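You operate a simulated robot arm through the tools that you are given. There is no shell and no other tool. Be economical: measure what you need, move in short steps, check, and stop when the job is done.

You are at the controls of a simulated two-armed robot. One attempt, no reset.

TASK
Pack the small black frame in the orange tray, lid on, and wheel it to the yellow line.
Fine: lid square on the tray; the tray rides on top of the green trolley.
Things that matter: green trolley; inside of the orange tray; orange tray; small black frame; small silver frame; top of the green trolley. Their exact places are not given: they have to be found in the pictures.

Only the result counts: the job must be done as asked and must still hold three seconds after the hand-in. Knocking over, shifting, dropping, spilling or breaking anything else fails it. A push-on lid holds only when it is set on centred and level and pressed home; a screw cap is set on level and turned clockwise until tight.

THE ROBOT
Two 6-joint arms with two-finger grippers on one trunk, on a base that drives. Base frame: it is fixed to the floor where the robot stands at the start and does not move with it; the origin is under the middle of the robot, x ahead of it, y to its left, z up; the surface under the hand at the start is at about z = 0.84. Readings come in m, rad, newtons and seconds.
The left shoulder is at the start at [0.07, 0.176, 1.19], the right one opposite. With the tool pointing down near the work surface each hand reaches from about 0.46 to 0.8 m from the robot's upright axis, wherever it stands, measured 20 degrees to its own side. Places, roughly: green trolley [1, 1.2, 0.4]; inside of the orange tray [0.5, -0.2, 0.8]; top of the green trolley [1, 1.2, 0.7]. Payload 2.45 kg a hand.
Tool frame (each hand has its own): the origin (TCP) lies between the finger pads and is the grasp point; the fingertips stand 0.026 m ahead of it; z points along the fingers, y is the line along which they close. Largest opening 0.096 m; the body of the gripper starts 0.069 m behind the TCP.
Orientation is that of the tool frame in the base frame, as a unit quaternion [w, x, y, z]. With the fingers straight down and closing along the base's y, the tool's x points along the base's -x, its y along +y and its z along -z.

THE INTERFACE
- The arms move only by the tool move_arm. It takes "left_plan", "right_plan" or both (then of equal length, played together; a hand with none holds still); each is a list of rows, each an object of numbers (a shift or turn left out is 0, a gripper value left out holds the last): "x", "y", "z": the shift along the tool's x, y, z in m; "rx", "ry", "rz": the turn, a rotation vector about the tool's x, y, z in rad; "hand": the finger opening in m, from 0 to 0.096. In form: [{"x": .., "y": .., "z": .., "rx": .., "ry": .., "rz": .., "hand": ..}, ...]. A call has 1 to 20 rows; each row shifts and turns the commanded pose from where the row before left it, along the tool's axes as they then stand. A row lasts 0.2 s, in which the tool goes at most 0.05 m and 0.15 rad; a call with a longer step from one row to the next is refused whole, and so is a gripper value outside its range. Where a pose cannot be reached the arm comes as near as it can. A force on the tool above 40 N (or 10 N above the force at the start of the call, whichever is more), or a blocked arm, ends the call early, and 0.2 s more pass. The fingers move at their own pace and stop on an object; they squeeze with about 34 N. The grip force told is the motor's: it shows also when the fingers shut on nothing. Time passes only in rows, and 0.2 s behind the last, so rows that do not move let the fingers close. It gives the time, the measured TCP pose, the force on the tool (base axes), the opening and the grip force at its end, in the units of the frame above (readings bear some noise), with the torque about the TCP (base axes, N m) and any sound that the robot's microphone picked up, and new pictures: "pictures" is both (left out), scene, wrist or none (wrist: the cameras of the hands that moved).
- Cameras (640 x 400 px; columns grow to the right, rows downward): "scene" is now at [0.141, 0.0015, 1.4984]; the picture's right is [0.09, -1.00, 0.00], its down [-0.69, -0.06, -0.73] and it looks along [0.72, 0.07, -0.69] (base axes); focal length 283 px, centre (320, 200). "left" rides on the left gripper at [0.082, -0.003, -0.098] in its tool frame; the picture's right is [0.04, 1.00, 0.00], its down [-0.73, 0.03, -0.68] and it looks along [-0.68, 0.03, 0.73] (tool axes); focal length 256 px, centre (320, 200). "right" rides on the right gripper at [0.082, 0.003, -0.098] in its tool frame; the picture's right is [-0.04, 1.00, 0.00], its down [-0.73, -0.03, -0.68] and it looks along [-0.68, -0.03, 0.73] (tool axes); focal length 256 px, centre (320, 200).
- raise_lower(by): slides the trunk up (or, below 0, down) by that many m; the arms and the scene camera ride with it, the base frame stays. It gives what a move gives, with no picture.
- base_move(legs): drives the robot by 1 to 6 legs, each [ahead, left, turn to the left] in m, m and rad, along the robot's own axes; the way and the turn of a leg run together, so that a leg with both is an arc; at most 1.5 m and 3.142 rad a leg. The arms and the cameras ride along, it lands a little off, and it stops where it bumps. It gives what a move gives, and a new picture of the scene camera.
- head_to(pan, tilt): turns the head with the scene camera to pan (to the left, within 1.501 rad either way) and tilt (down, from -0.506 to 1.204), counted from straight ahead of the robot. It gives what a move gives, and a new picture of the scene camera.
- point_at(camera, pixels): for up to 12 pixels [column, row] of the newest picture of that camera ("zoom" is the newest enlarged one), the place [x, y, z] in the base frame of the surface seen there, good to about 0.002 m, but the place of the scene camera against the robot may be out by one fixed shift of up to 0.012 m in any direction. The clock stands still meanwhile.
- enlarge(camera, box): a new picture of the part [left, top, right, bottom] of that camera's present view, enlarged. The clock stands still meanwhile.
- hand_in(): hands the job in; it is judged then, once.

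Keep the steps short. Do not move on a guess: measure, check each grasp and each placing, and mend mistakes. In all there are 80 turns and 260 pictures (those below and enlarged ones count). Leave the grippers open and the arms clear of the work at the hand-in unless told otherwise, and finish with a single line.

The tools are called by a JSON object that holds its "op" and its "data". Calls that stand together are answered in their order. move_arm: Moves the arms, as the interface text tells. Its arguments: {"type":"object","properties":{"left_plan":{"type":"array","items":{"type":"object","properties":{"x":{"type":"number"},"y":{"type":"number"},"z":{"type":"number"},"rx":{"type":"number"},"ry":{"type":"number"},"rz":{"type":"number"},"hand":{"type":"number"}}}},"right_plan":{"type":"array","items":{"type":"object","properties":{"x":{"type":"number"},"y":{"type":"number"},"z":{"type":"number"},"rx":{"type":"number"},"ry":{"type":"number"},"rz":{"type":"number"},"hand":{"type":"number"}}}},"pictures":{"type":"string","enum":["both","scene","wrist","none"]}},"required":[]} The other tools are called the same way: raise_lower (by) slides the trunk up or down; base_move (legs) drives the base; head_to (pan, tilt) turns the head that bears the scene camera; point_at (camera, pixels) gives the place of the surface under pixels of a picture; enlarge (camera, box) takes an enlarged picture of a part of a camera's view; hand_in () hands the job in.

At the start:

```text
clock: 0.0
left_eef_pos: [0.5942, 0.2178, 1.2094]
left_tool_rot: [0.0, 0.0, 1.0, 0.001]
left_wrist_force: [0.3, -0.9, -0.2]
left_ft_torque: [-0.01, 0.01, 0.01]
left_width: 0.0961
left_finger_force: 0.3
right_eef_pos: [0.5824, -0.2748, 1.192]
right_tool_rot: [0.0, 0.0, 1.0, 0.0]
right_wrist_force: [0.2, -0.6, -0.1]
right_ft_torque: [0.0, 0.0, 0.02]
right_width: 0.096
right_finger_force: 0.0
trunk travel left (down, up): [-0.675, 0.165]
robot x, y, heading: [0.0006, 0.0028, 0.001]
head pan, tilt: [0.091, 0.759]
```

scene: 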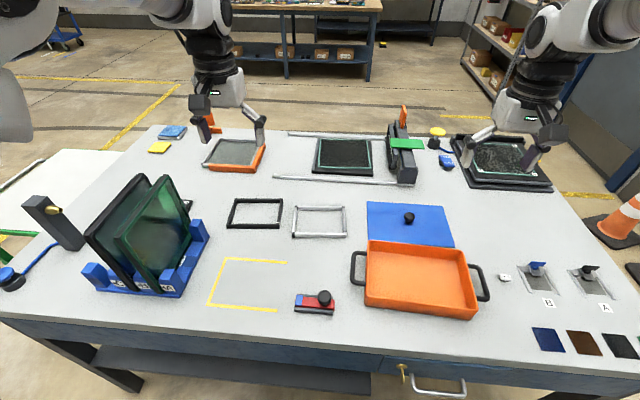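
right: 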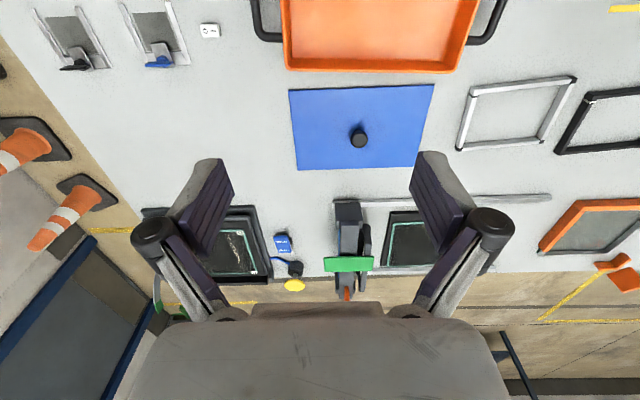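
left: 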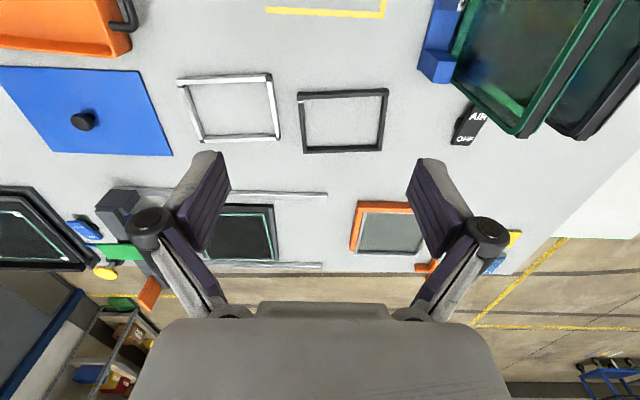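

I see the small black frame at (255,213), the orange tray at (420,278) and the blue lid with a knob at (409,218). First I measure these.

{"op": "point_at", "data": {"camera": "scene", "pixels": [[257, 201], [283, 203], [278, 227], [228, 226], [233, 200], [255, 227], [409, 215], [370, 204], [452, 247], [365, 244], [445, 208], [255, 214]]}}

{"op": "point_at", "data": {"camera": "scene", "pixels": [[368, 242], [466, 251], [478, 314], [364, 303], [420, 278], [354, 268], [484, 283], [364, 285], [474, 300], [415, 310], [417, 247], [410, 262]]}}

{"op": "enlarge", "data": {"camera": "scene", "box": [200, 180, 500, 340]}}

{"op": "head_to", "data": {"pan": 0.9, "tilt": 0.6}}

```text
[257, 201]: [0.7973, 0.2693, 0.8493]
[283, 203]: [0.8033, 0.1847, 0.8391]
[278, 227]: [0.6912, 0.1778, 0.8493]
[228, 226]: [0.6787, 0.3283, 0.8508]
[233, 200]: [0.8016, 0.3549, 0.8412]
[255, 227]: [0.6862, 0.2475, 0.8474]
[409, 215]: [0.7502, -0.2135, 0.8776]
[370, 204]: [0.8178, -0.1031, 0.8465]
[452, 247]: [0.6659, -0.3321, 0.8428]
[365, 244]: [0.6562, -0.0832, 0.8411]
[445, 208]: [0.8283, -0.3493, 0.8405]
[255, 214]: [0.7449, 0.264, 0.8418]
```

```text
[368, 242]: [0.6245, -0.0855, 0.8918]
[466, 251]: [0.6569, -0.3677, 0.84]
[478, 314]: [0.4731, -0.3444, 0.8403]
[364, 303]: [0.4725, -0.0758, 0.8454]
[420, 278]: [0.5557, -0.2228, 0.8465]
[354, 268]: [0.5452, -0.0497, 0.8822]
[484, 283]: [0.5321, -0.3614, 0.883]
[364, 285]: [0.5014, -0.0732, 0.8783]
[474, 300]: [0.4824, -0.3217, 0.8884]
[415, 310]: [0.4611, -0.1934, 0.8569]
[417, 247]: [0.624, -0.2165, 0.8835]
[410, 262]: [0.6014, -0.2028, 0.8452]
```

```text
2.13 times, centred on (350, 260) of scene
```

zoom: 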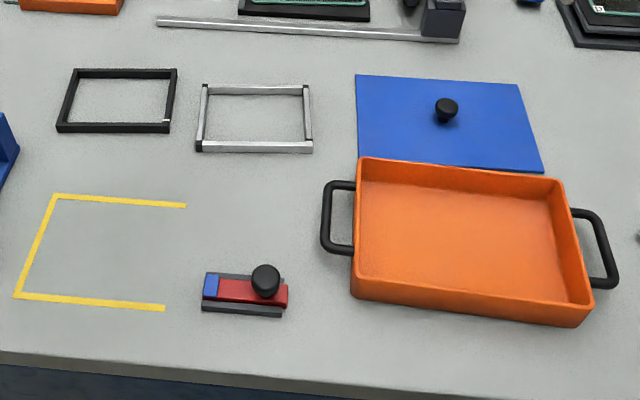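

```text
clock: 1.1
left_eef_pos: [0.5932, 0.2178, 1.2096]
left_tool_rot: [0.0, 0.0, 1.0, 0.0]
left_wrist_force: [0.0, -0.6, 0.6]
left_ft_torque: [0.0, -0.01, -0.01]
left_width: 0.0959
left_finger_force: 0.1
right_eef_pos: [0.5824, -0.2757, 1.1923]
right_tool_rot: [0.0, 0.0, 1.0, 0.001]
right_wrist_force: [-0.3, 0.8, 0.2]
right_ft_torque: [0.0, 0.04, 0.0]
right_width: 0.0961
right_finger_force: 0.1
trunk travel left (down, up): [-0.675, 0.165]
robot x, y, heading: [0.0001, -0.0049, 0.001]
head pan, tilt: [0.901, 0.6]
```

scene: 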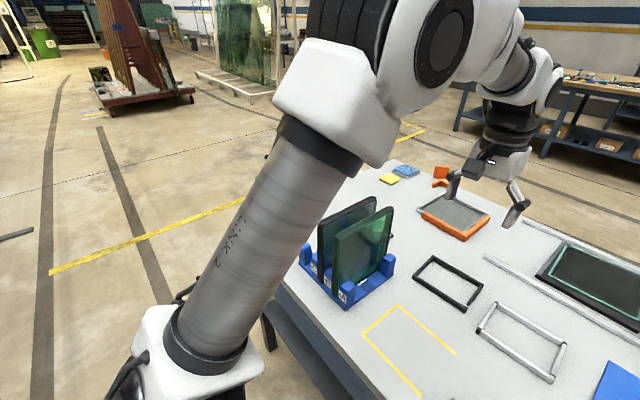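

The trolley is hidden behind the left arm for now. I'll measure the frame, lid and tray with the wrist cameras, which have no fixed shift.

{"op": "point_at", "data": {"camera": "left", "pixels": [[300, 95], [386, 92], [380, 149], [306, 150], [384, 110], [381, 135], [340, 93], [340, 150], [303, 120], [340, 120]]}}

{"op": "point_at", "data": {"camera": "right", "pixels": [[290, 92], [432, 86], [415, 165], [298, 168], [359, 140], [290, 65], [457, 70], [285, 30], [470, 30], [380, 30], [260, 30], [495, 20]]}}

{"op": "enlarge", "data": {"camera": "left", "box": [280, 70, 420, 170]}}

```text
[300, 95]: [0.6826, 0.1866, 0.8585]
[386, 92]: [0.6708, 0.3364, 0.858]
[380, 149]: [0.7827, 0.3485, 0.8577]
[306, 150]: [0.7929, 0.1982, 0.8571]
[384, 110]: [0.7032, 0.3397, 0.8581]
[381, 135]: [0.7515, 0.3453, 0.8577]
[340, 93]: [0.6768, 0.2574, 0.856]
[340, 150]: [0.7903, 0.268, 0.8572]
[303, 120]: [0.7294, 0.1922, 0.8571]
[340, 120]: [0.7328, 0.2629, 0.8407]
```

```text
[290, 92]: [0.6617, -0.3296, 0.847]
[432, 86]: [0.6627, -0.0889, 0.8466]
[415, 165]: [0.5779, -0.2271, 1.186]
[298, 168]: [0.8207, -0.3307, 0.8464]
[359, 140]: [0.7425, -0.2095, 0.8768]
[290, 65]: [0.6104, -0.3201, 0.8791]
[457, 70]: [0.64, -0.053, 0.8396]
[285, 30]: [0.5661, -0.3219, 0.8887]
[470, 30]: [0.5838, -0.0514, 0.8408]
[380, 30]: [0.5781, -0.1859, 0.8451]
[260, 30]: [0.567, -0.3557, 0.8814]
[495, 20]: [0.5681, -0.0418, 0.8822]
```

```text
4.00 times, centred on (350, 120) of left
```

zoom: 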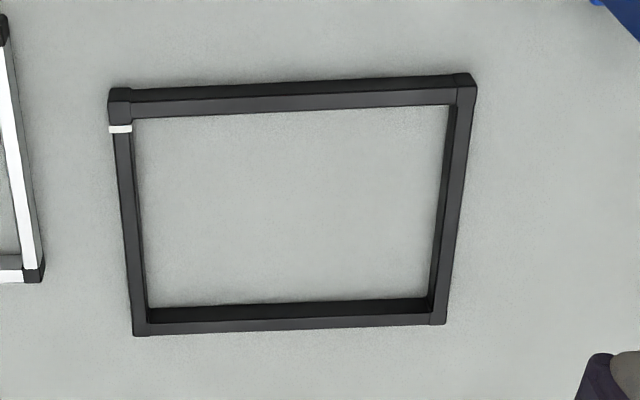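

The frame's top is at z≈0.858 and it is turned about +0.11 rad. Before reaching for its left bar, I check how close the glass rack and the "AIR" box beside it are.

{"op": "point_at", "data": {"camera": "left", "pixels": [[420, 75], [437, 82], [455, 140], [472, 108], [520, 135], [450, 82], [440, 20], [575, 138], [478, 120]]}}

{"op": "head_to", "data": {"pan": -0.1, "tilt": 0.9}}

{"op": "enlarge", "data": {"camera": "left", "box": [380, 0, 640, 162]}}

```text
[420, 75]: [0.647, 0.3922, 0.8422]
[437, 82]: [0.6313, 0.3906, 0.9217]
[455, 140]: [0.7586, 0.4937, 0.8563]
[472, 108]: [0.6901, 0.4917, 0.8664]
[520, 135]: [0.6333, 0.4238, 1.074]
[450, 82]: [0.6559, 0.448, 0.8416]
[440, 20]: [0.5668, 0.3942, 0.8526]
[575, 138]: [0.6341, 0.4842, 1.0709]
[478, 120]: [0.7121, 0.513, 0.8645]
```

```text
clock: 2.4
left_eef_pos: [0.5947, 0.2183, 1.2094]
left_tool_rot: [0.0, -0.001, 1.0, 0.0]
left_wrist_force: [-0.4, -0.2, 0.5]
left_ft_torque: [0.0, -0.03, -0.01]
left_width: 0.096
left_finger_force: 0.1
right_eef_pos: [0.5831, -0.2759, 1.1943]
right_tool_rot: [0.0, 0.0, 1.0, 0.0]
right_wrist_force: [-0.2, 0.6, 0.1]
right_ft_torque: [-0.03, 0.0, 0.0]
right_width: 0.0963
right_finger_force: 0.0
trunk travel left (down, up): [-0.675, 0.165]
robot x, y, heading: [0.0001, 0.0013, -0.001]
head pan, tilt: [-0.099, 0.901]
```

scene: 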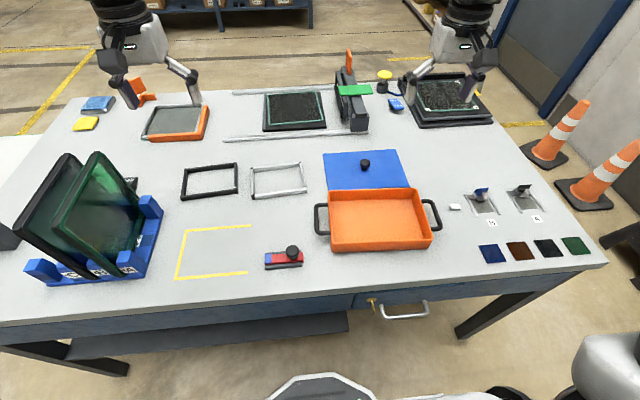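

```text
2.46 times, centred on (510, 81) of left
```

zoom: 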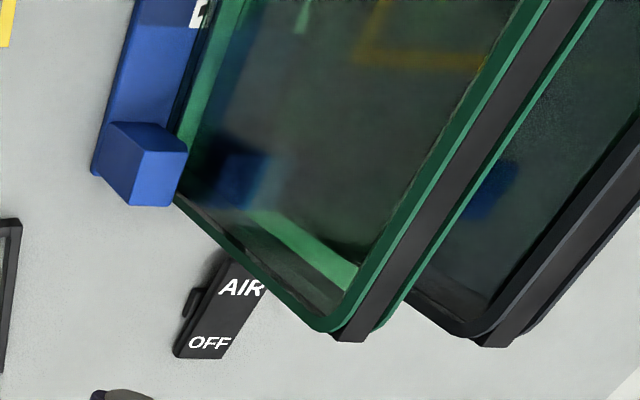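

The rack's glass is close to the left bar, so I'll take the frame by its right bar with the left hand instead. First I hover above it at about (0.733, 0.191) with the fingers part-closed, because the silver frame is close by.

{"op": "move_arm", "data": {"left_plan": [{"x": -0.0174, "y": -0.0034, "z": 0.0325, "hand": 0.034}, {"x": -0.0174, "y": -0.0034, "z": 0.0325}, {"x": -0.0174, "y": -0.0034, "z": 0.0325}, {"x": -0.0174, "y": -0.0034, "z": 0.0325}, {"x": -0.0174, "y": -0.0034, "z": 0.0325}, {"x": -0.0174, "y": -0.0034, "z": 0.0325}, {"x": -0.0174, "y": -0.0034, "z": 0.0325}, {"x": -0.0174, "y": -0.0034, "z": 0.0325}, {"rz": -0.104}, {}]}}

{"op": "enlarge", "data": {"camera": "scene", "box": [300, 140, 460, 260]}}

```text
clock: 4.6
left_eef_pos: [0.7339, 0.1903, 0.9483]
left_tool_rot: [0.001, -0.052, 0.999, 0.0]
left_wrist_force: [0.5, 0.6, -0.2]
left_ft_torque: [0.03, 0.02, 0.03]
left_width: 0.034
left_finger_force: 0.0
right_eef_pos: [0.5832, -0.2751, 1.1929]
right_tool_rot: [0.0, 0.0, 1.0, 0.0]
right_wrist_force: [-0.9, -0.5, -0.1]
right_ft_torque: [-0.01, 0.0, -0.04]
right_width: 0.0962
right_finger_force: 0.0
trunk travel left (down, up): [-0.675, 0.165]
robot x, y, heading: [0.0021, 0.0026, 0.0]
head pan, tilt: [-0.099, 0.901]
```

scene: 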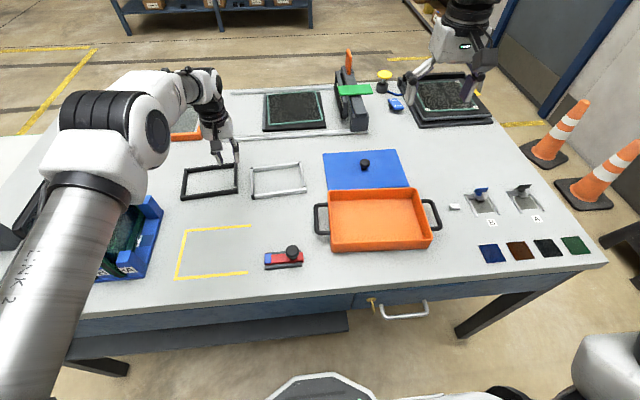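
left: 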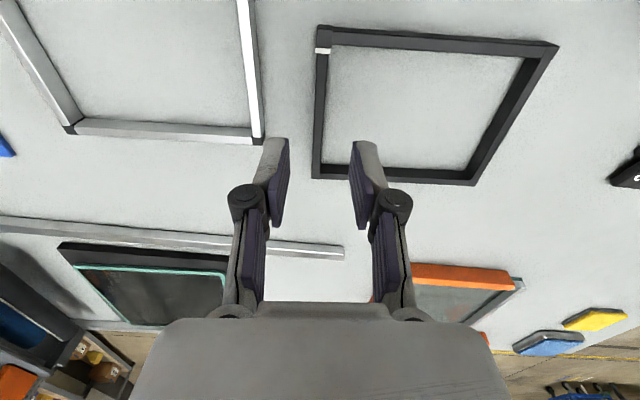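

```text
3.33 times, centred on (380, 200) of scene
```

zoom: 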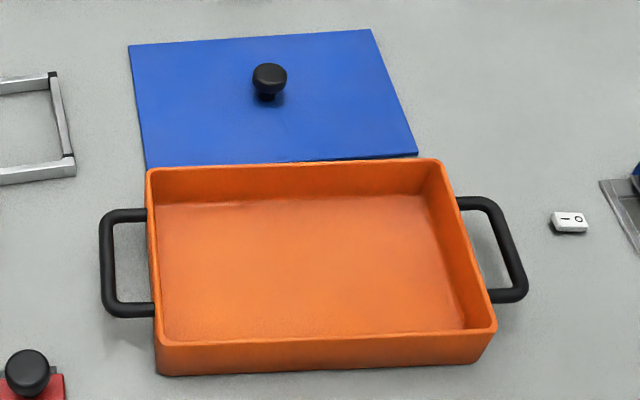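

Hover is clean. Now I measure the right bar from this close view (bar at column ~318, rows 80–150) and the tray rim corners in the zoom.

{"op": "point_at", "data": {"camera": "left", "pixels": [[318, 80], [318, 120], [317, 150], [240, 30], [260, 130], [322, 40]]}}

{"op": "point_at", "data": {"camera": "zoom", "pixels": [[151, 171], [440, 162], [494, 327], [157, 345], [300, 165], [320, 336], [153, 255], [470, 250], [310, 270], [102, 265], [520, 265], [268, 72]]}}

```text
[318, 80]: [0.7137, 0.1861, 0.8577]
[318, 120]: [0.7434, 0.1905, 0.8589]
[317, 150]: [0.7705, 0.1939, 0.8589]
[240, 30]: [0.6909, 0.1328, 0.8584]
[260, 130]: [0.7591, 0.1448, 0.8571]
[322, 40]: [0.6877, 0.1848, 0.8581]
```

```text
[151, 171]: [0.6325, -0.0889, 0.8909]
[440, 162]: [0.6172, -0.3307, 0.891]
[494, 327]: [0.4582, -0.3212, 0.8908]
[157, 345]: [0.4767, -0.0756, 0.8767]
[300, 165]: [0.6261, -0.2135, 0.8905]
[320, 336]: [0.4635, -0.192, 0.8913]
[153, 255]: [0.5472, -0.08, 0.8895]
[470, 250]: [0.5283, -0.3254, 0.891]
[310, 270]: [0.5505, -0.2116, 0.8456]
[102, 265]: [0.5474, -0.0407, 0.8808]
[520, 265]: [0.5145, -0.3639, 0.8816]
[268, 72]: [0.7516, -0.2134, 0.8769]
```

The bar centre is at y≈0.189 and the hand is at 0.190, which is aligned. I go down to TCP z≈0.870 (tips 3 mm above the table) and close.

{"op": "move_arm", "data": {"left_plan": [{"z": 0.03}, {"z": 0.03}, {"z": 0.018}, {}, {"hand": 0.0}, {}, {}], "pictures": "wrist"}}

```text
clock: 6.2
left_eef_pos: [0.733, 0.1912, 0.87]
left_tool_rot: [0.0, -0.052, 0.999, 0.0]
left_wrist_force: [0.1, 0.0, 0.6]
left_ft_torque: [-0.01, -0.13, -0.04]
left_width: 0.0071
left_finger_force: 34.0
right_eef_pos: [0.5827, -0.2755, 1.1937]
right_tool_rot: [-0.001, 0.0, 1.0, 0.0]
right_wrist_force: [0.1, -1.0, 0.3]
right_ft_torque: [-0.01, -0.02, -0.01]
right_width: 0.096
right_finger_force: 0.2
trunk travel left (down, up): [-0.675, 0.165]
robot x, y, heading: [0.0005, -0.0032, 0.0]
head pan, tilt: [-0.099, 0.901]
```

left: 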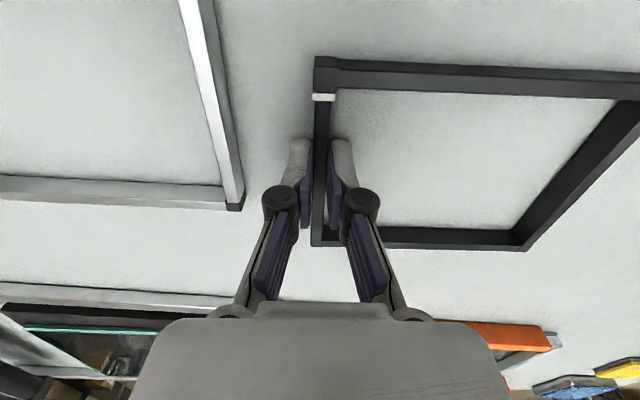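

The bar is gripped (7 mm wide). I lift it straight up 12 cm while the right hand moves off to its own side, clear of the tray.

{"op": "move_arm", "data": {"left_plan": [{"z": -0.01}, {"z": -0.02}, {"z": -0.025}, {"z": -0.025}, {"z": -0.025}, {"z": -0.025}, {}], "right_plan": [{"x": 0.013, "y": -0.037, "z": -0.008}, {"x": 0.013, "y": -0.037, "z": -0.008}, {"x": 0.013, "y": -0.037, "z": -0.008}, {"x": 0.013, "y": -0.037, "z": -0.008}, {"x": 0.013, "y": -0.037, "z": -0.008}, {"x": 0.013, "y": -0.037, "z": -0.008}, {}], "pictures": "both"}}

```text
clock: 7.8
left_eef_pos: [0.7329, 0.1907, 1.0011]
left_tool_rot: [-0.001, -0.053, 0.999, 0.0]
left_wrist_force: [0.5, 0.4, -0.8]
left_ft_torque: [-0.03, 0.02, -0.01]
left_width: 0.0072
left_finger_force: 34.0
right_eef_pos: [0.5086, -0.4953, 1.2398]
right_tool_rot: [0.0, 0.0, 1.0, 0.0]
right_wrist_force: [0.0, -0.2, -0.6]
right_ft_torque: [-0.03, 0.02, -0.01]
right_width: 0.0961
right_finger_force: 0.1
trunk travel left (down, up): [-0.675, 0.165]
robot x, y, heading: [0.0007, -0.0036, 0.001]
head pan, tilt: [-0.099, 0.901]
```

scene: 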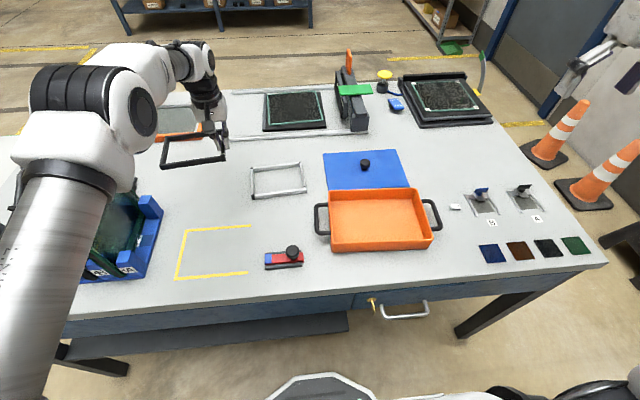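
right: 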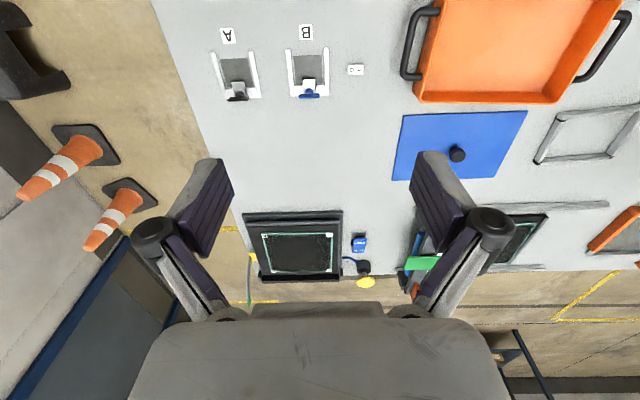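
left: 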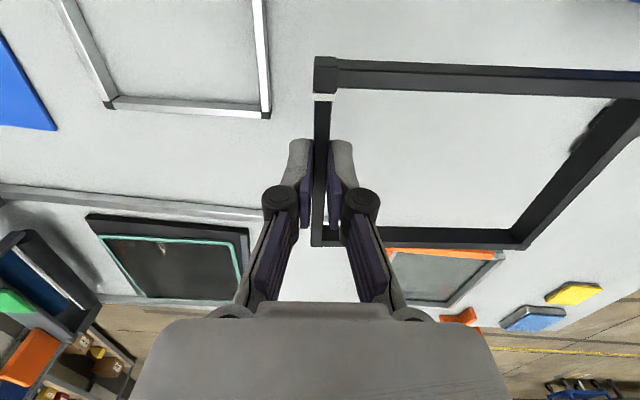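

The frame is held firmly and level. The right wrist camera now sees the tray, so I measure its rim there without the scene-camera shift.

{"op": "enlarge", "data": {"camera": "right", "box": [390, 0, 640, 156]}}

{"op": "point_at", "data": {"camera": "right", "pixels": [[418, 98], [555, 101], [490, 99], [438, 5], [425, 60], [590, 60], [500, 50], [457, 152], [408, 117], [526, 112]]}}

```text
2.56 times, centred on (515, 78) of right
```

zoom: 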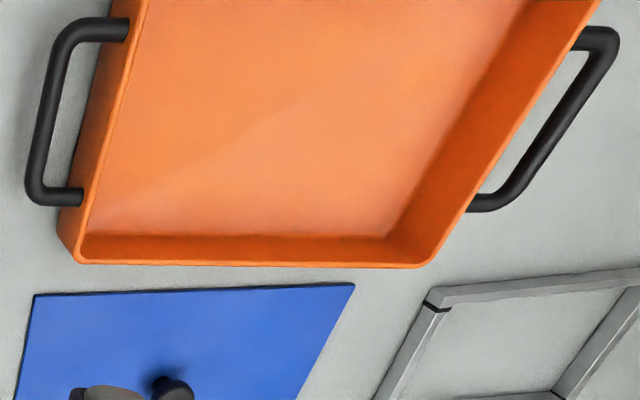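

```text
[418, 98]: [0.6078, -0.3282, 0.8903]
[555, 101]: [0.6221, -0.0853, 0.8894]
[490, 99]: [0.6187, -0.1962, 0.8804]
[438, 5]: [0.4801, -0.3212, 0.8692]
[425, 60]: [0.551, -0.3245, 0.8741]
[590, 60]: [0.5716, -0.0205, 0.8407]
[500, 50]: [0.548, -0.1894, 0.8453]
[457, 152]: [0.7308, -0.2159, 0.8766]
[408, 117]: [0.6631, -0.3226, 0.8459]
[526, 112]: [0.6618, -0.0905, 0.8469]
```

The wrist measurement puts the tray centre near (0.535, −0.2015), yaw −0.065. The scene camera reads about 1 cm too far ahead. I carry the frame, turned to match, to hover over the tray.

{"op": "move_arm", "data": {"left_plan": [{"rz": 0.085}, {"rz": 0.085}, {"x": 0.01493, "y": -0.04003}, {"x": 0.01493, "y": -0.04003}, {"x": 0.01493, "y": -0.04003}, {"x": 0.01493, "y": -0.04003}, {"x": 0.01493, "y": -0.04003}, {"x": 0.01493, "y": -0.04003}, {"x": 0.01493, "y": -0.04003}, {"x": 0.01493, "y": -0.04003}, {"x": 0.01493, "y": -0.04003}, {"x": 0.01493, "y": -0.04003}, {"x": 0.01493, "y": -0.04003}, {"x": 0.01493, "y": -0.04003}, {}, {}]}}

```text
clock: 11.2
left_eef_pos: [0.7001, -0.0258, 1.0051]
left_tool_rot: [-0.001, 0.034, 0.999, 0.0]
left_wrist_force: [-0.6, -1.1, -0.8]
left_ft_torque: [-0.08, -0.01, -0.01]
left_width: 0.0072
left_finger_force: 33.6
left hand out of reach, approached as far as the arm can: row 7, 8, 9, 10, 11, 12, 13, 14
right_eef_pos: [0.5062, -0.4971, 1.2407]
right_tool_rot: [0.0, 0.0, 1.0, 0.0]
right_wrist_force: [-0.1, 1.0, 0.0]
right_ft_torque: [-0.03, 0.02, -0.03]
right_width: 0.0963
right_finger_force: 0.1
trunk travel left (down, up): [-0.675, 0.165]
robot x, y, heading: [-0.0003, 0.0001, 0.001]
head pan, tilt: [-0.099, 0.901]
```

scene: 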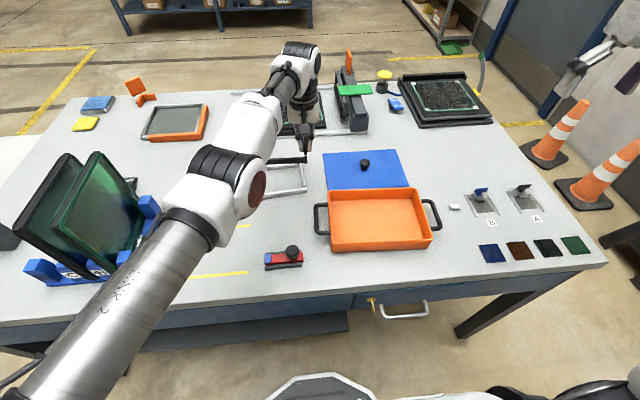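
left: 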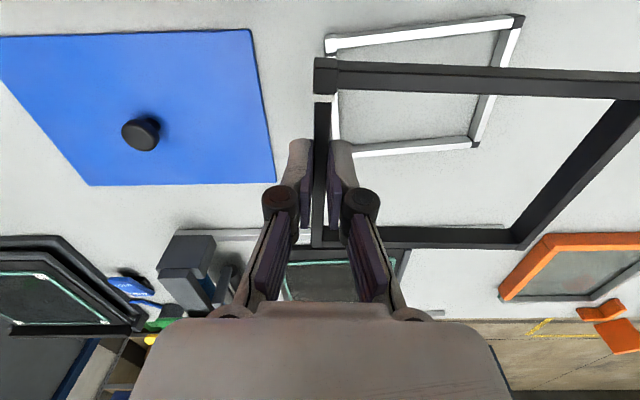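

The left arm can't reach this far across, so I'll shift the whole robot 0.43 m to the right, which puts the tray in the left hand's own range. Everything it holds stays well above the table.

{"op": "base_move", "data": {"legs": [[0, -0.43, 0]]}}

```text
clock: 13.9
left_eef_pos: [0.6995, -0.4719, 1.0046]
left_tool_rot: [-0.001, 0.036, 0.999, -0.001]
left_wrist_force: [0.5, 0.5, -0.4]
left_ft_torque: [-0.06, 0.01, 0.0]
left_width: 0.0072
left_finger_force: 34.1
right_eef_pos: [0.5032, -0.9406, 1.2396]
right_tool_rot: [0.001, 0.004, 1.0, 0.0]
right_wrist_force: [0.9, -0.2, 1.4]
right_ft_torque: [0.01, 0.04, 0.0]
right_width: 0.0961
right_finger_force: 0.1
trunk travel left (down, up): [-0.675, 0.165]
robot x, y, heading: [-0.0015, -0.439, -0.01]
head pan, tilt: [-0.099, 0.901]
```

scene: 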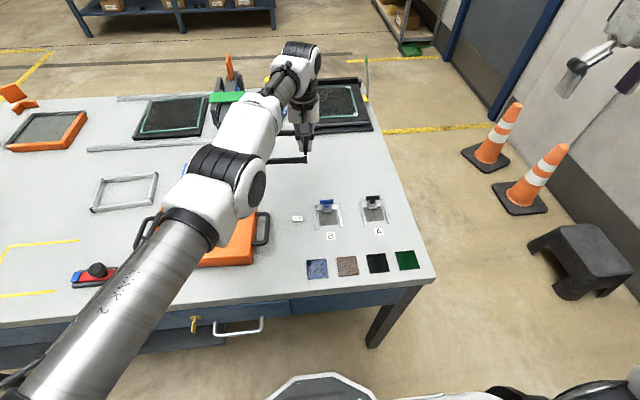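

The hand is now at (0.70, −0.472). I bring it towards the tray in part steps to check it tracks.

{"op": "move_arm", "data": {"left_plan": [{"y": 0.03}, {"y": 0.03}, {"x": 0.02, "y": 0.03}, {"x": 0.02, "y": 0.03}, {}], "pictures": "none"}}

```text
clock: 15.1
left_eef_pos: [0.7299, -0.3843, 1.007]
left_tool_rot: [-0.002, 0.035, 0.999, 0.0]
left_wrist_force: [0.1, -0.8, -1.4]
left_ft_torque: [-0.04, -0.01, 0.02]
left_width: 0.0073
left_finger_force: 34.4
left hand out of reach, approached as far as the arm can: row 1, 2, 3, 4
right_eef_pos: [0.5035, -0.9412, 1.2416]
right_tool_rot: [0.0, 0.004, 1.0, 0.0]
right_wrist_force: [-0.6, -0.4, -0.8]
right_ft_torque: [0.01, -0.01, -0.01]
right_width: 0.0958
right_finger_force: 0.1
trunk travel left (down, up): [-0.675, 0.165]
robot x, y, heading: [0.0014, -0.4425, -0.006]
head pan, tilt: [-0.099, 0.901]
```

The commanded pose had run ahead of the reachable range. By my count it stands near (0.49, −0.60), so I bring it back into range at hover height over the tray.

{"op": "move_arm", "data": {"left_plan": [{"x": -0.001, "y": 0.036}, {"x": -0.001, "y": 0.036}, {"x": -0.001, "y": 0.036}, {"x": -0.001, "y": 0.036}, {"x": -0.001, "y": 0.036}, {"x": -0.001, "y": 0.036}, {"x": -0.001, "y": 0.036}, {"x": -0.001, "y": 0.036}, {"x": -0.001, "y": 0.036}, {}, {}]}}

```text
clock: 17.5
left_eef_pos: [0.7511, -0.0814, 1.0068]
left_tool_rot: [-0.001, 0.036, 0.999, -0.001]
left_wrist_force: [-0.7, -0.1, -1.2]
left_ft_torque: [-0.06, 0.0, 0.03]
left_width: 0.0072
left_finger_force: 33.9
left hand out of reach, approached as far as the arm can: row 1, 2, 3, 6, 7, 8, 9
right_eef_pos: [0.5034, -0.9397, 1.2408]
right_tool_rot: [0.001, 0.003, 1.0, -0.001]
right_wrist_force: [-0.1, -0.1, 1.2]
right_ft_torque: [0.0, -0.01, -0.05]
right_width: 0.0962
right_finger_force: 0.0
trunk travel left (down, up): [-0.675, 0.165]
robot x, y, heading: [-0.001, -0.4389, -0.004]
head pan, tilt: [-0.099, 0.901]
```

scene: 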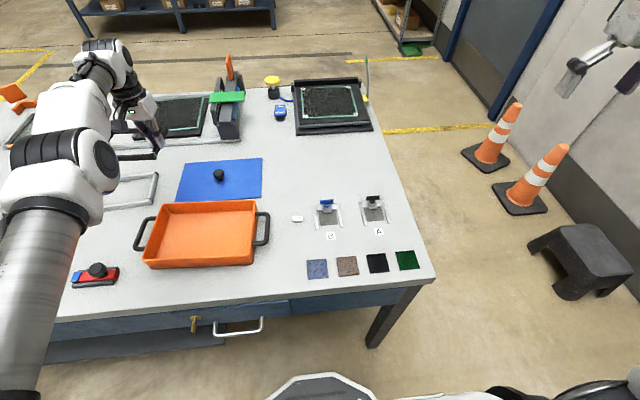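
left: 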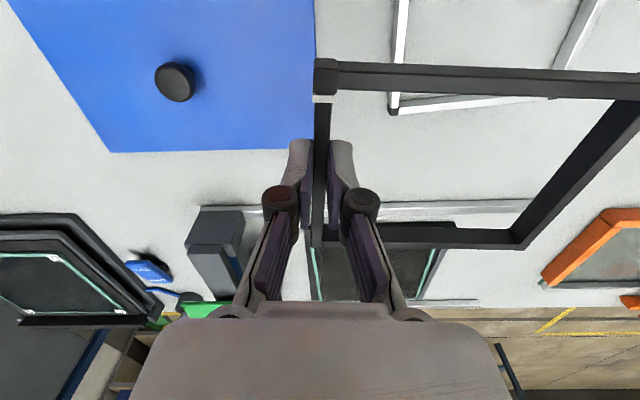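

Each call evidently starts from the measured pose. The hand is now at (0.751, −0.081) on its own side, so I move straight to the hover over the tray at (0.523, −0.277).

{"op": "move_arm", "data": {"left_plan": [{"x": 0.0267, "y": -0.0264}, {"x": 0.0267, "y": -0.0264}, {"x": 0.0267, "y": -0.0264}, {"x": 0.0267, "y": -0.0264}, {"x": 0.0267, "y": -0.0264}, {"x": 0.0267, "y": -0.0264}, {"x": 0.0267, "y": -0.0264}, {"x": 0.0267, "y": -0.0264}, {}, {}]}}

```text
clock: 19.7
left_eef_pos: [0.522, -0.2803, 1.0063]
left_tool_rot: [0.0, 0.035, 0.999, -0.001]
left_wrist_force: [-0.3, -0.7, -1.1]
left_ft_torque: [-0.01, 0.0, 0.02]
left_width: 0.0073
left_finger_force: 34.0
right_eef_pos: [0.5049, -0.9404, 1.2406]
right_tool_rot: [0.0, 0.003, 1.0, 0.0]
right_wrist_force: [-0.2, -0.1, -0.2]
right_ft_torque: [-0.03, 0.0, 0.03]
right_width: 0.096
right_finger_force: 0.0
trunk travel left (down, up): [-0.675, 0.165]
robot x, y, heading: [0.0017, -0.4434, -0.008]
head pan, tilt: [-0.099, 0.901]
```

scene: 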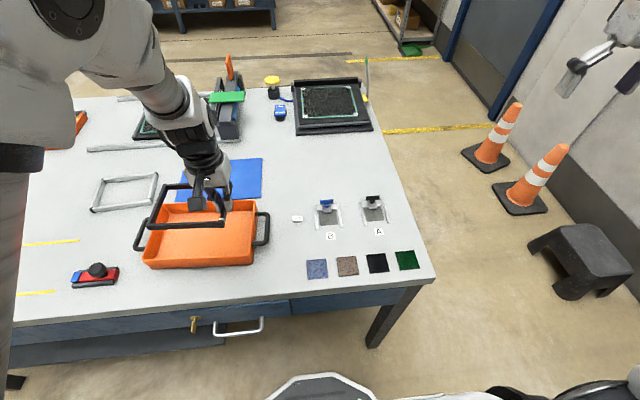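
left: 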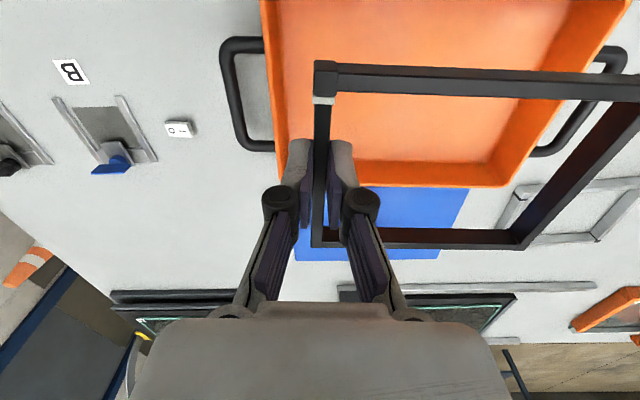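

Reached. I measure both the held frame and the tray rim with the left camera before lowering.

{"op": "point_at", "data": {"camera": "left", "pixels": [[281, 180], [510, 184], [380, 184], [267, 40], [274, 100], [540, 120], [326, 66], [330, 240], [520, 243], [630, 95], [450, 145], [420, 55]]}}

{"op": "enlarge", "data": {"camera": "left", "box": [220, 0, 640, 262]}}

```text
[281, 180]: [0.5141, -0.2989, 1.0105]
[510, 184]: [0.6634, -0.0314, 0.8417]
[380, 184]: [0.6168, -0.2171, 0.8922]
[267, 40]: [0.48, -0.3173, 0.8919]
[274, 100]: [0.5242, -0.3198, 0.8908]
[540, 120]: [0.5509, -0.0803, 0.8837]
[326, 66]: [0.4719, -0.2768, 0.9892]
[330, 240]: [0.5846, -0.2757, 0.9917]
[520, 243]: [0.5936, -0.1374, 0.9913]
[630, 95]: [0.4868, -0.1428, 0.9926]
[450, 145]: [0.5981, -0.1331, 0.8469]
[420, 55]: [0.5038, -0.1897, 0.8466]
```

```text
1.52 times, centred on (430, 131) of left
```

zoom: 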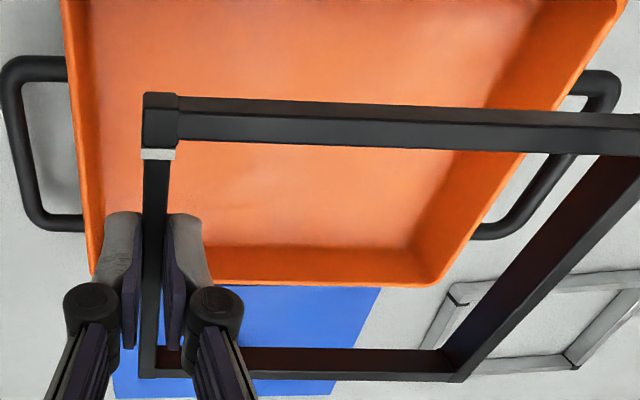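

The held frame's centre is at about (0.534, −0.202), which matches the tray centre (0.535, −0.2015). The margins are good, so I lower it 0.130 m.

{"op": "move_arm", "data": {"left_plan": [{"z": 0.03}, {"z": 0.03}, {"z": 0.03}, {"z": 0.02}, {"z": 0.015}, {"z": 0.005}, {}], "pictures": "both"}}

```text
clock: 21.3
left_eef_pos: [0.521, -0.2798, 0.8769]
left_tool_rot: [0.0, 0.037, 0.999, -0.001]
left_wrist_force: [0.8, 0.1, 0.4]
left_ft_torque: [0.0, 0.0, 0.02]
left_width: 0.0072
left_finger_force: 33.9
right_eef_pos: [0.503, -0.9409, 1.2405]
right_tool_rot: [0.001, 0.004, 1.0, 0.0]
right_wrist_force: [0.9, 0.6, -1.2]
right_ft_torque: [0.0, 0.02, -0.02]
right_width: 0.0961
right_finger_force: 0.0
trunk travel left (down, up): [-0.675, 0.165]
robot x, y, heading: [-0.0002, -0.4411, -0.007]
head pan, tilt: [-0.099, 0.901]
```

scene: 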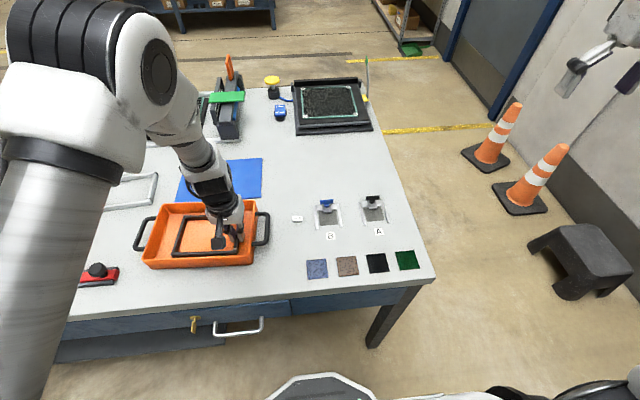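
left: 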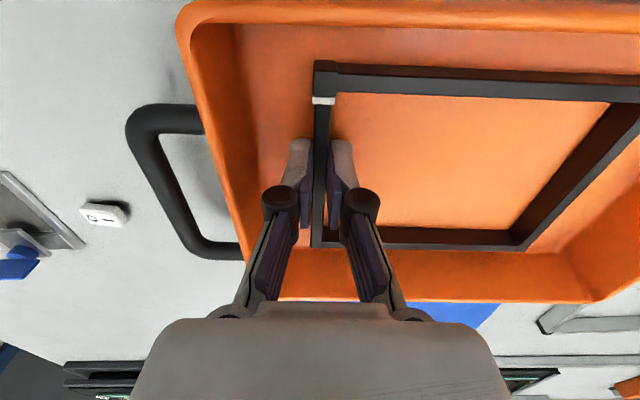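

The frame is inside the tray, about 1 mm above the floor. I open the fingers a little, to 0.03, and rise straight up.

{"op": "move_arm", "data": {"left_plan": [{"z": 0.001, "hand": 0.03}, {}, {"z": -0.02}, {"z": -0.04}, {"z": -0.05}, {"z": -0.05}, {}], "pictures": "wrist"}}

```text
clock: 22.9
left_eef_pos: [0.5236, -0.2789, 1.0362]
left_tool_rot: [0.0, 0.037, 0.999, -0.001]
left_wrist_force: [0.1, 0.4, -0.6]
left_ft_torque: [0.0, -0.01, 0.02]
left_width: 0.03
left_finger_force: 0.0
right_eef_pos: [0.5045, -0.9401, 1.2386]
right_tool_rot: [0.001, 0.004, 1.0, 0.0]
right_wrist_force: [-0.5, 1.2, -0.7]
right_ft_torque: [-0.01, 0.04, 0.0]
right_width: 0.0959
right_finger_force: 0.0
trunk travel left (down, up): [-0.675, 0.165]
robot x, y, heading: [-0.0039, -0.4424, -0.006]
head pan, tilt: [-0.099, 0.901]
```

left: 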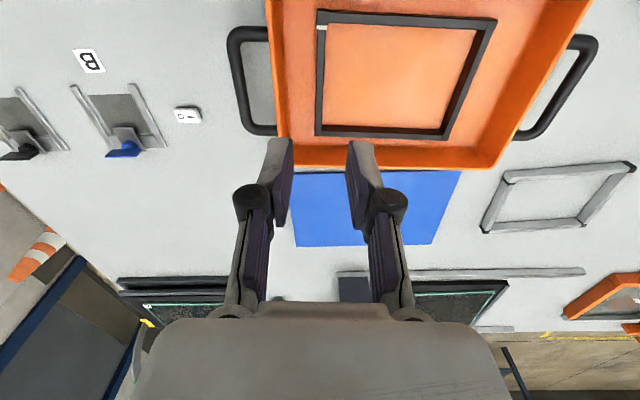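

The frame lies flat and central in the tray. Next is the lid: I open to 0.06 and hover over the knob near (0.735, −0.2125).

{"op": "move_arm", "data": {"left_plan": [{"x": -0.03435, "y": 0.01355, "hand": 0.06}, {"x": -0.03435, "y": 0.01355}, {"x": -0.03435, "y": 0.01355}, {"x": -0.03435, "y": 0.01355}, {"x": -0.03435, "y": 0.01355}, {"x": -0.03435, "y": 0.01355}, {"z": 0.03}, {"z": 0.03}, {}], "pictures": "wrist"}}

```text
clock: 24.9
left_eef_pos: [0.7339, -0.2137, 0.9739]
left_tool_rot: [-0.001, 0.035, 0.999, -0.001]
left_wrist_force: [-0.1, -0.5, 0.0]
left_ft_torque: [0.01, -0.03, -0.01]
left_width: 0.0598
left_finger_force: 0.1
right_eef_pos: [0.5038, -0.9408, 1.2412]
right_tool_rot: [0.0, 0.003, 1.0, 0.0]
right_wrist_force: [0.0, -0.3, 0.3]
right_ft_torque: [0.03, -0.02, 0.0]
right_width: 0.0961
right_finger_force: 0.0
trunk travel left (down, up): [-0.675, 0.165]
robot x, y, heading: [-0.0006, -0.4412, -0.007]
head pan, tilt: [-0.099, 0.901]
```

left: 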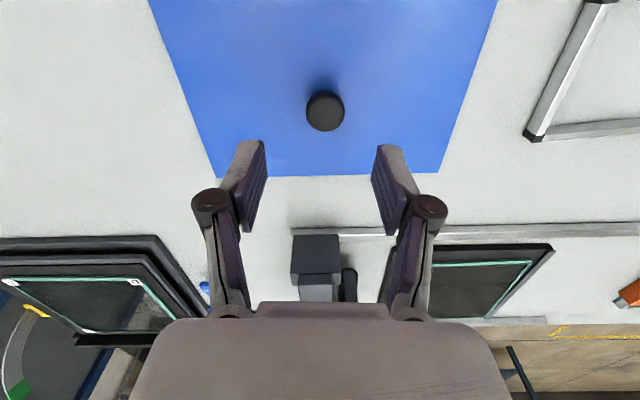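

{"op": "point_at", "data": {"camera": "left", "pixels": [[325, 108], [308, 110], [342, 110], [325, 93], [325, 127], [218, 176], [440, 172], [160, 30], [487, 30], [325, 174], [190, 105], [465, 97]]}}

{"op": "enlarge", "data": {"camera": "left", "box": [240, 50, 400, 190]}}

```text
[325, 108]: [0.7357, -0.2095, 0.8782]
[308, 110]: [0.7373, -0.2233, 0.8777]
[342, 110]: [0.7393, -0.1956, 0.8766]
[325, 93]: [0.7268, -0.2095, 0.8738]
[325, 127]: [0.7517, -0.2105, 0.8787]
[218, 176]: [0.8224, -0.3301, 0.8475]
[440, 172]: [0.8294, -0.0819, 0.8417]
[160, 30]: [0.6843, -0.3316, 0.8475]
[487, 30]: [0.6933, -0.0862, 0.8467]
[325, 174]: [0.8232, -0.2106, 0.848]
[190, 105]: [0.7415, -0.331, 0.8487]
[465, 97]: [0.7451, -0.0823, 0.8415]
```

```text
2.86 times, centred on (320, 120) of left
```

zoom: 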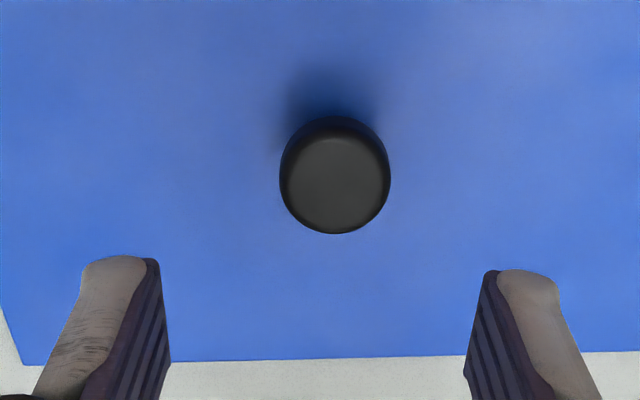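

The knob's top centre is at about (0.740, −0.2095, 0.878) and the lid plate is at 0.848. I centre over it, go down so the tips stop 5 mm above the lid, and close.

{"op": "move_arm", "data": {"left_plan": [{"x": -0.006, "y": 0.0045}, {"z": 0.035}, {"z": 0.035}, {"z": 0.025}, {}, {"hand": 0.0}, {}, {}], "pictures": "wrist"}}

```text
clock: 26.7
left_eef_pos: [0.7401, -0.2088, 0.8793]
left_tool_rot: [0.0, 0.036, 0.999, -0.001]
left_wrist_force: [-1.3, -0.8, 2.8]
left_ft_torque: [-0.01, -0.1, -0.02]
left_width: 0.0304
left_finger_force: 33.6
right_eef_pos: [0.5043, -0.9412, 1.2407]
right_tool_rot: [0.001, 0.003, 1.0, 0.001]
right_wrist_force: [-0.4, -0.8, 0.3]
right_ft_torque: [0.01, 0.0, -0.01]
right_width: 0.096
right_finger_force: 0.1
trunk travel left (down, up): [-0.675, 0.165]
robot x, y, heading: [-0.0009, -0.4415, -0.01]
head pan, tilt: [-0.099, 0.901]
```

left: 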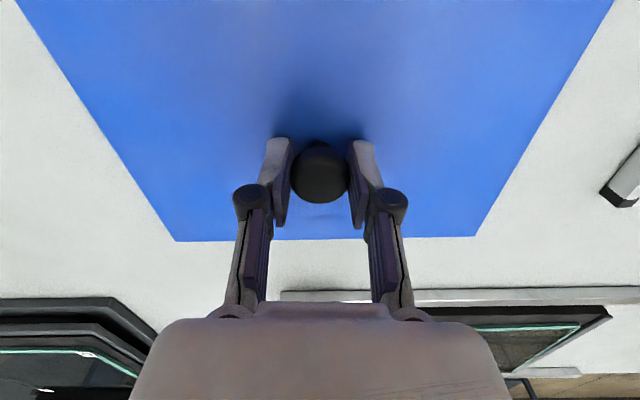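

The knob is gripped (30 mm). I lift 0.1 m and check the lid stays level.

{"op": "move_arm", "data": {"left_plan": [{"z": -0.01}, {"z": -0.03}, {"z": -0.03}, {"z": -0.03}, {}]}}

```text
clock: 27.9
left_eef_pos: [0.7409, -0.2099, 0.979]
left_tool_rot: [-0.001, 0.036, 0.999, 0.0]
left_wrist_force: [-0.9, 0.6, -1.1]
left_ft_torque: [0.0, -0.01, -0.01]
left_width: 0.0302
left_finger_force: 34.1
right_eef_pos: [0.5039, -0.9409, 1.2409]
right_tool_rot: [0.0, 0.003, 1.0, -0.001]
right_wrist_force: [0.7, 0.0, -0.2]
right_ft_torque: [-0.03, 0.04, -0.01]
right_width: 0.0961
right_finger_force: 0.1
trunk travel left (down, up): [-0.675, 0.165]
robot x, y, heading: [0.0002, -0.4432, -0.011]
head pan, tilt: [-0.099, 0.901]
```

scene: 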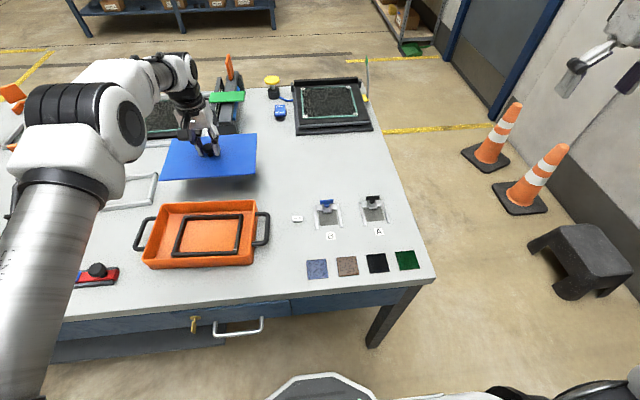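
left: 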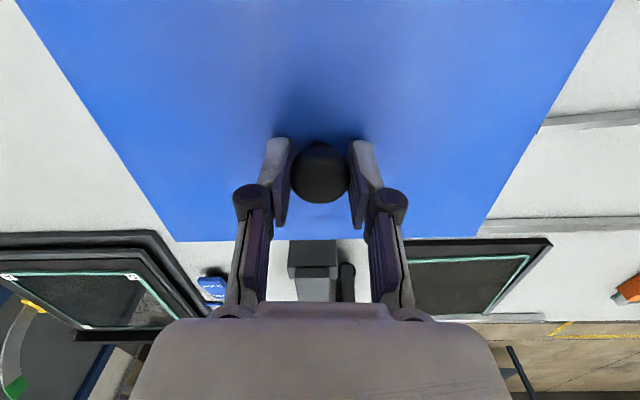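

The lid is up and level. The tray and lid are both visible in the scene view, so I measure them against each other there.

{"op": "enlarge", "data": {"camera": "scene", "box": [120, 120, 300, 280]}}

```text
2.50 times, centred on (210, 200) of scene
```

zoom: 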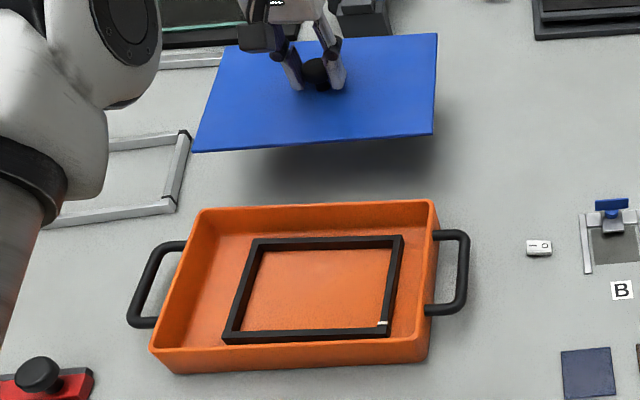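

{"op": "point_at", "data": {"camera": "zoom", "pixels": [[153, 347], [290, 345], [426, 336], [432, 204], [320, 206], [204, 212], [178, 277], [429, 270], [196, 150], [431, 131], [434, 37], [315, 140]]}}

```text
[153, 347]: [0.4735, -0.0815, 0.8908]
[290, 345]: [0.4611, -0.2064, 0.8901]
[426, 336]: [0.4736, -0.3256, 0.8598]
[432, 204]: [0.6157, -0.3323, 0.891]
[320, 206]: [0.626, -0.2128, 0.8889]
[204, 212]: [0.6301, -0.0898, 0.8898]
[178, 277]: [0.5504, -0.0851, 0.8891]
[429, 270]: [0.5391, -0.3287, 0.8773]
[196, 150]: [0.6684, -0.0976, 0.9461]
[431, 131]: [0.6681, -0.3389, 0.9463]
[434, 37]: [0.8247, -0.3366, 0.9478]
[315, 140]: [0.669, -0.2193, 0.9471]
```

I'll hover the lid over the tray at about (0.536, −0.1995), turned −0.061 to match its yaw, a few cm above the rim. Then I check the alignment.

{"op": "move_arm", "data": {"left_plan": [{"x": 0.0342, "y": -0.0007}, {"x": 0.0342, "y": -0.0007}, {"x": 0.0342, "y": -0.0007}, {"x": 0.0342, "y": -0.0007}, {"x": 0.0342, "y": -0.0007}, {"x": 0.0342, "y": -0.0007}, {"rz": 0.061}, {"z": 0.018}, {}]}}

{"op": "enlarge", "data": {"camera": "scene", "box": [120, 170, 290, 290]}}

```text
clock: 29.9
left_eef_pos: [0.5345, -0.1991, 0.9627]
left_tool_rot: [-0.001, 0.067, 0.998, 0.0]
left_wrist_force: [-0.8, 0.0, -2.7]
left_ft_torque: [-0.01, -0.01, -0.02]
left_width: 0.0303
left_finger_force: 34.0
right_eef_pos: [0.5029, -0.939, 1.2408]
right_tool_rot: [0.0, 0.003, 1.0, 0.0]
right_wrist_force: [0.1, -0.4, 0.2]
right_ft_torque: [0.02, -0.06, -0.02]
right_width: 0.096
right_finger_force: 0.1
trunk travel left (down, up): [-0.675, 0.165]
robot x, y, heading: [-0.0004, -0.4417, -0.007]
head pan, tilt: [-0.099, 0.901]
```

scene: 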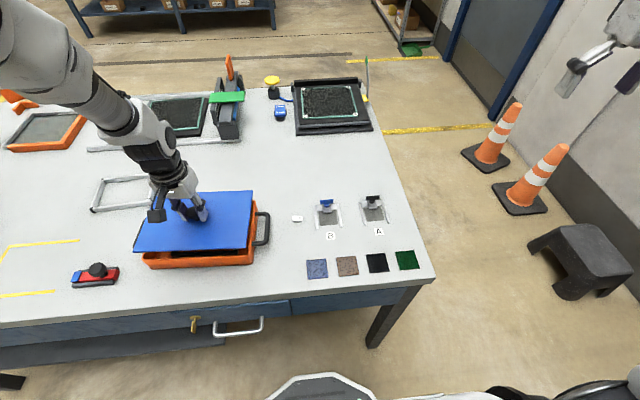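
left: 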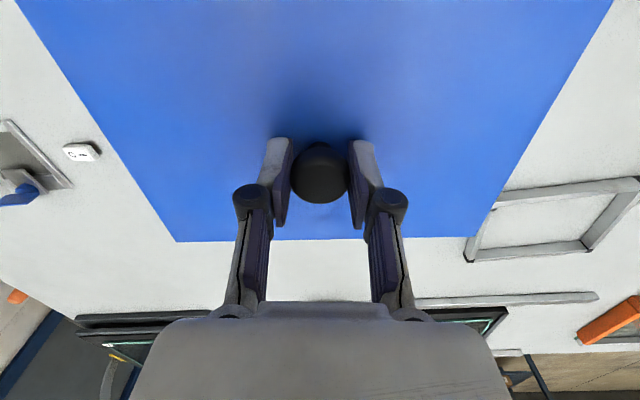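

```text
3.33 times, centred on (205, 230) of scene
```

zoom: 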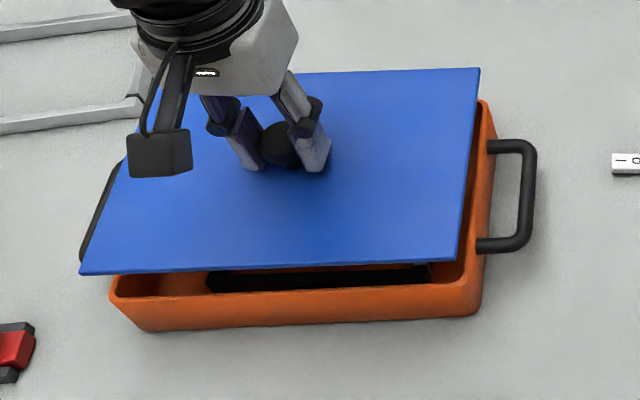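

{"op": "point_at", "data": {"camera": "zoom", "pixels": [[83, 270], [456, 259], [477, 72], [467, 165], [270, 266], [115, 299], [477, 283], [484, 105], [481, 200], [300, 293], [400, 292], [345, 156]]}}

```text
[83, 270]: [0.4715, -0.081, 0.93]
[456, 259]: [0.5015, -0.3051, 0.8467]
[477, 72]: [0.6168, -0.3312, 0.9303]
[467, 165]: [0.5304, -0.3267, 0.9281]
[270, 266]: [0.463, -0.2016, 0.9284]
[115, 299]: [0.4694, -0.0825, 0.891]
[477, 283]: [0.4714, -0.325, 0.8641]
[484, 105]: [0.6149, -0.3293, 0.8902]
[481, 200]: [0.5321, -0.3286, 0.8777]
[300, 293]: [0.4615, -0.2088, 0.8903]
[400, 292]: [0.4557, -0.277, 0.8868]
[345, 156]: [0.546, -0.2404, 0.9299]
```

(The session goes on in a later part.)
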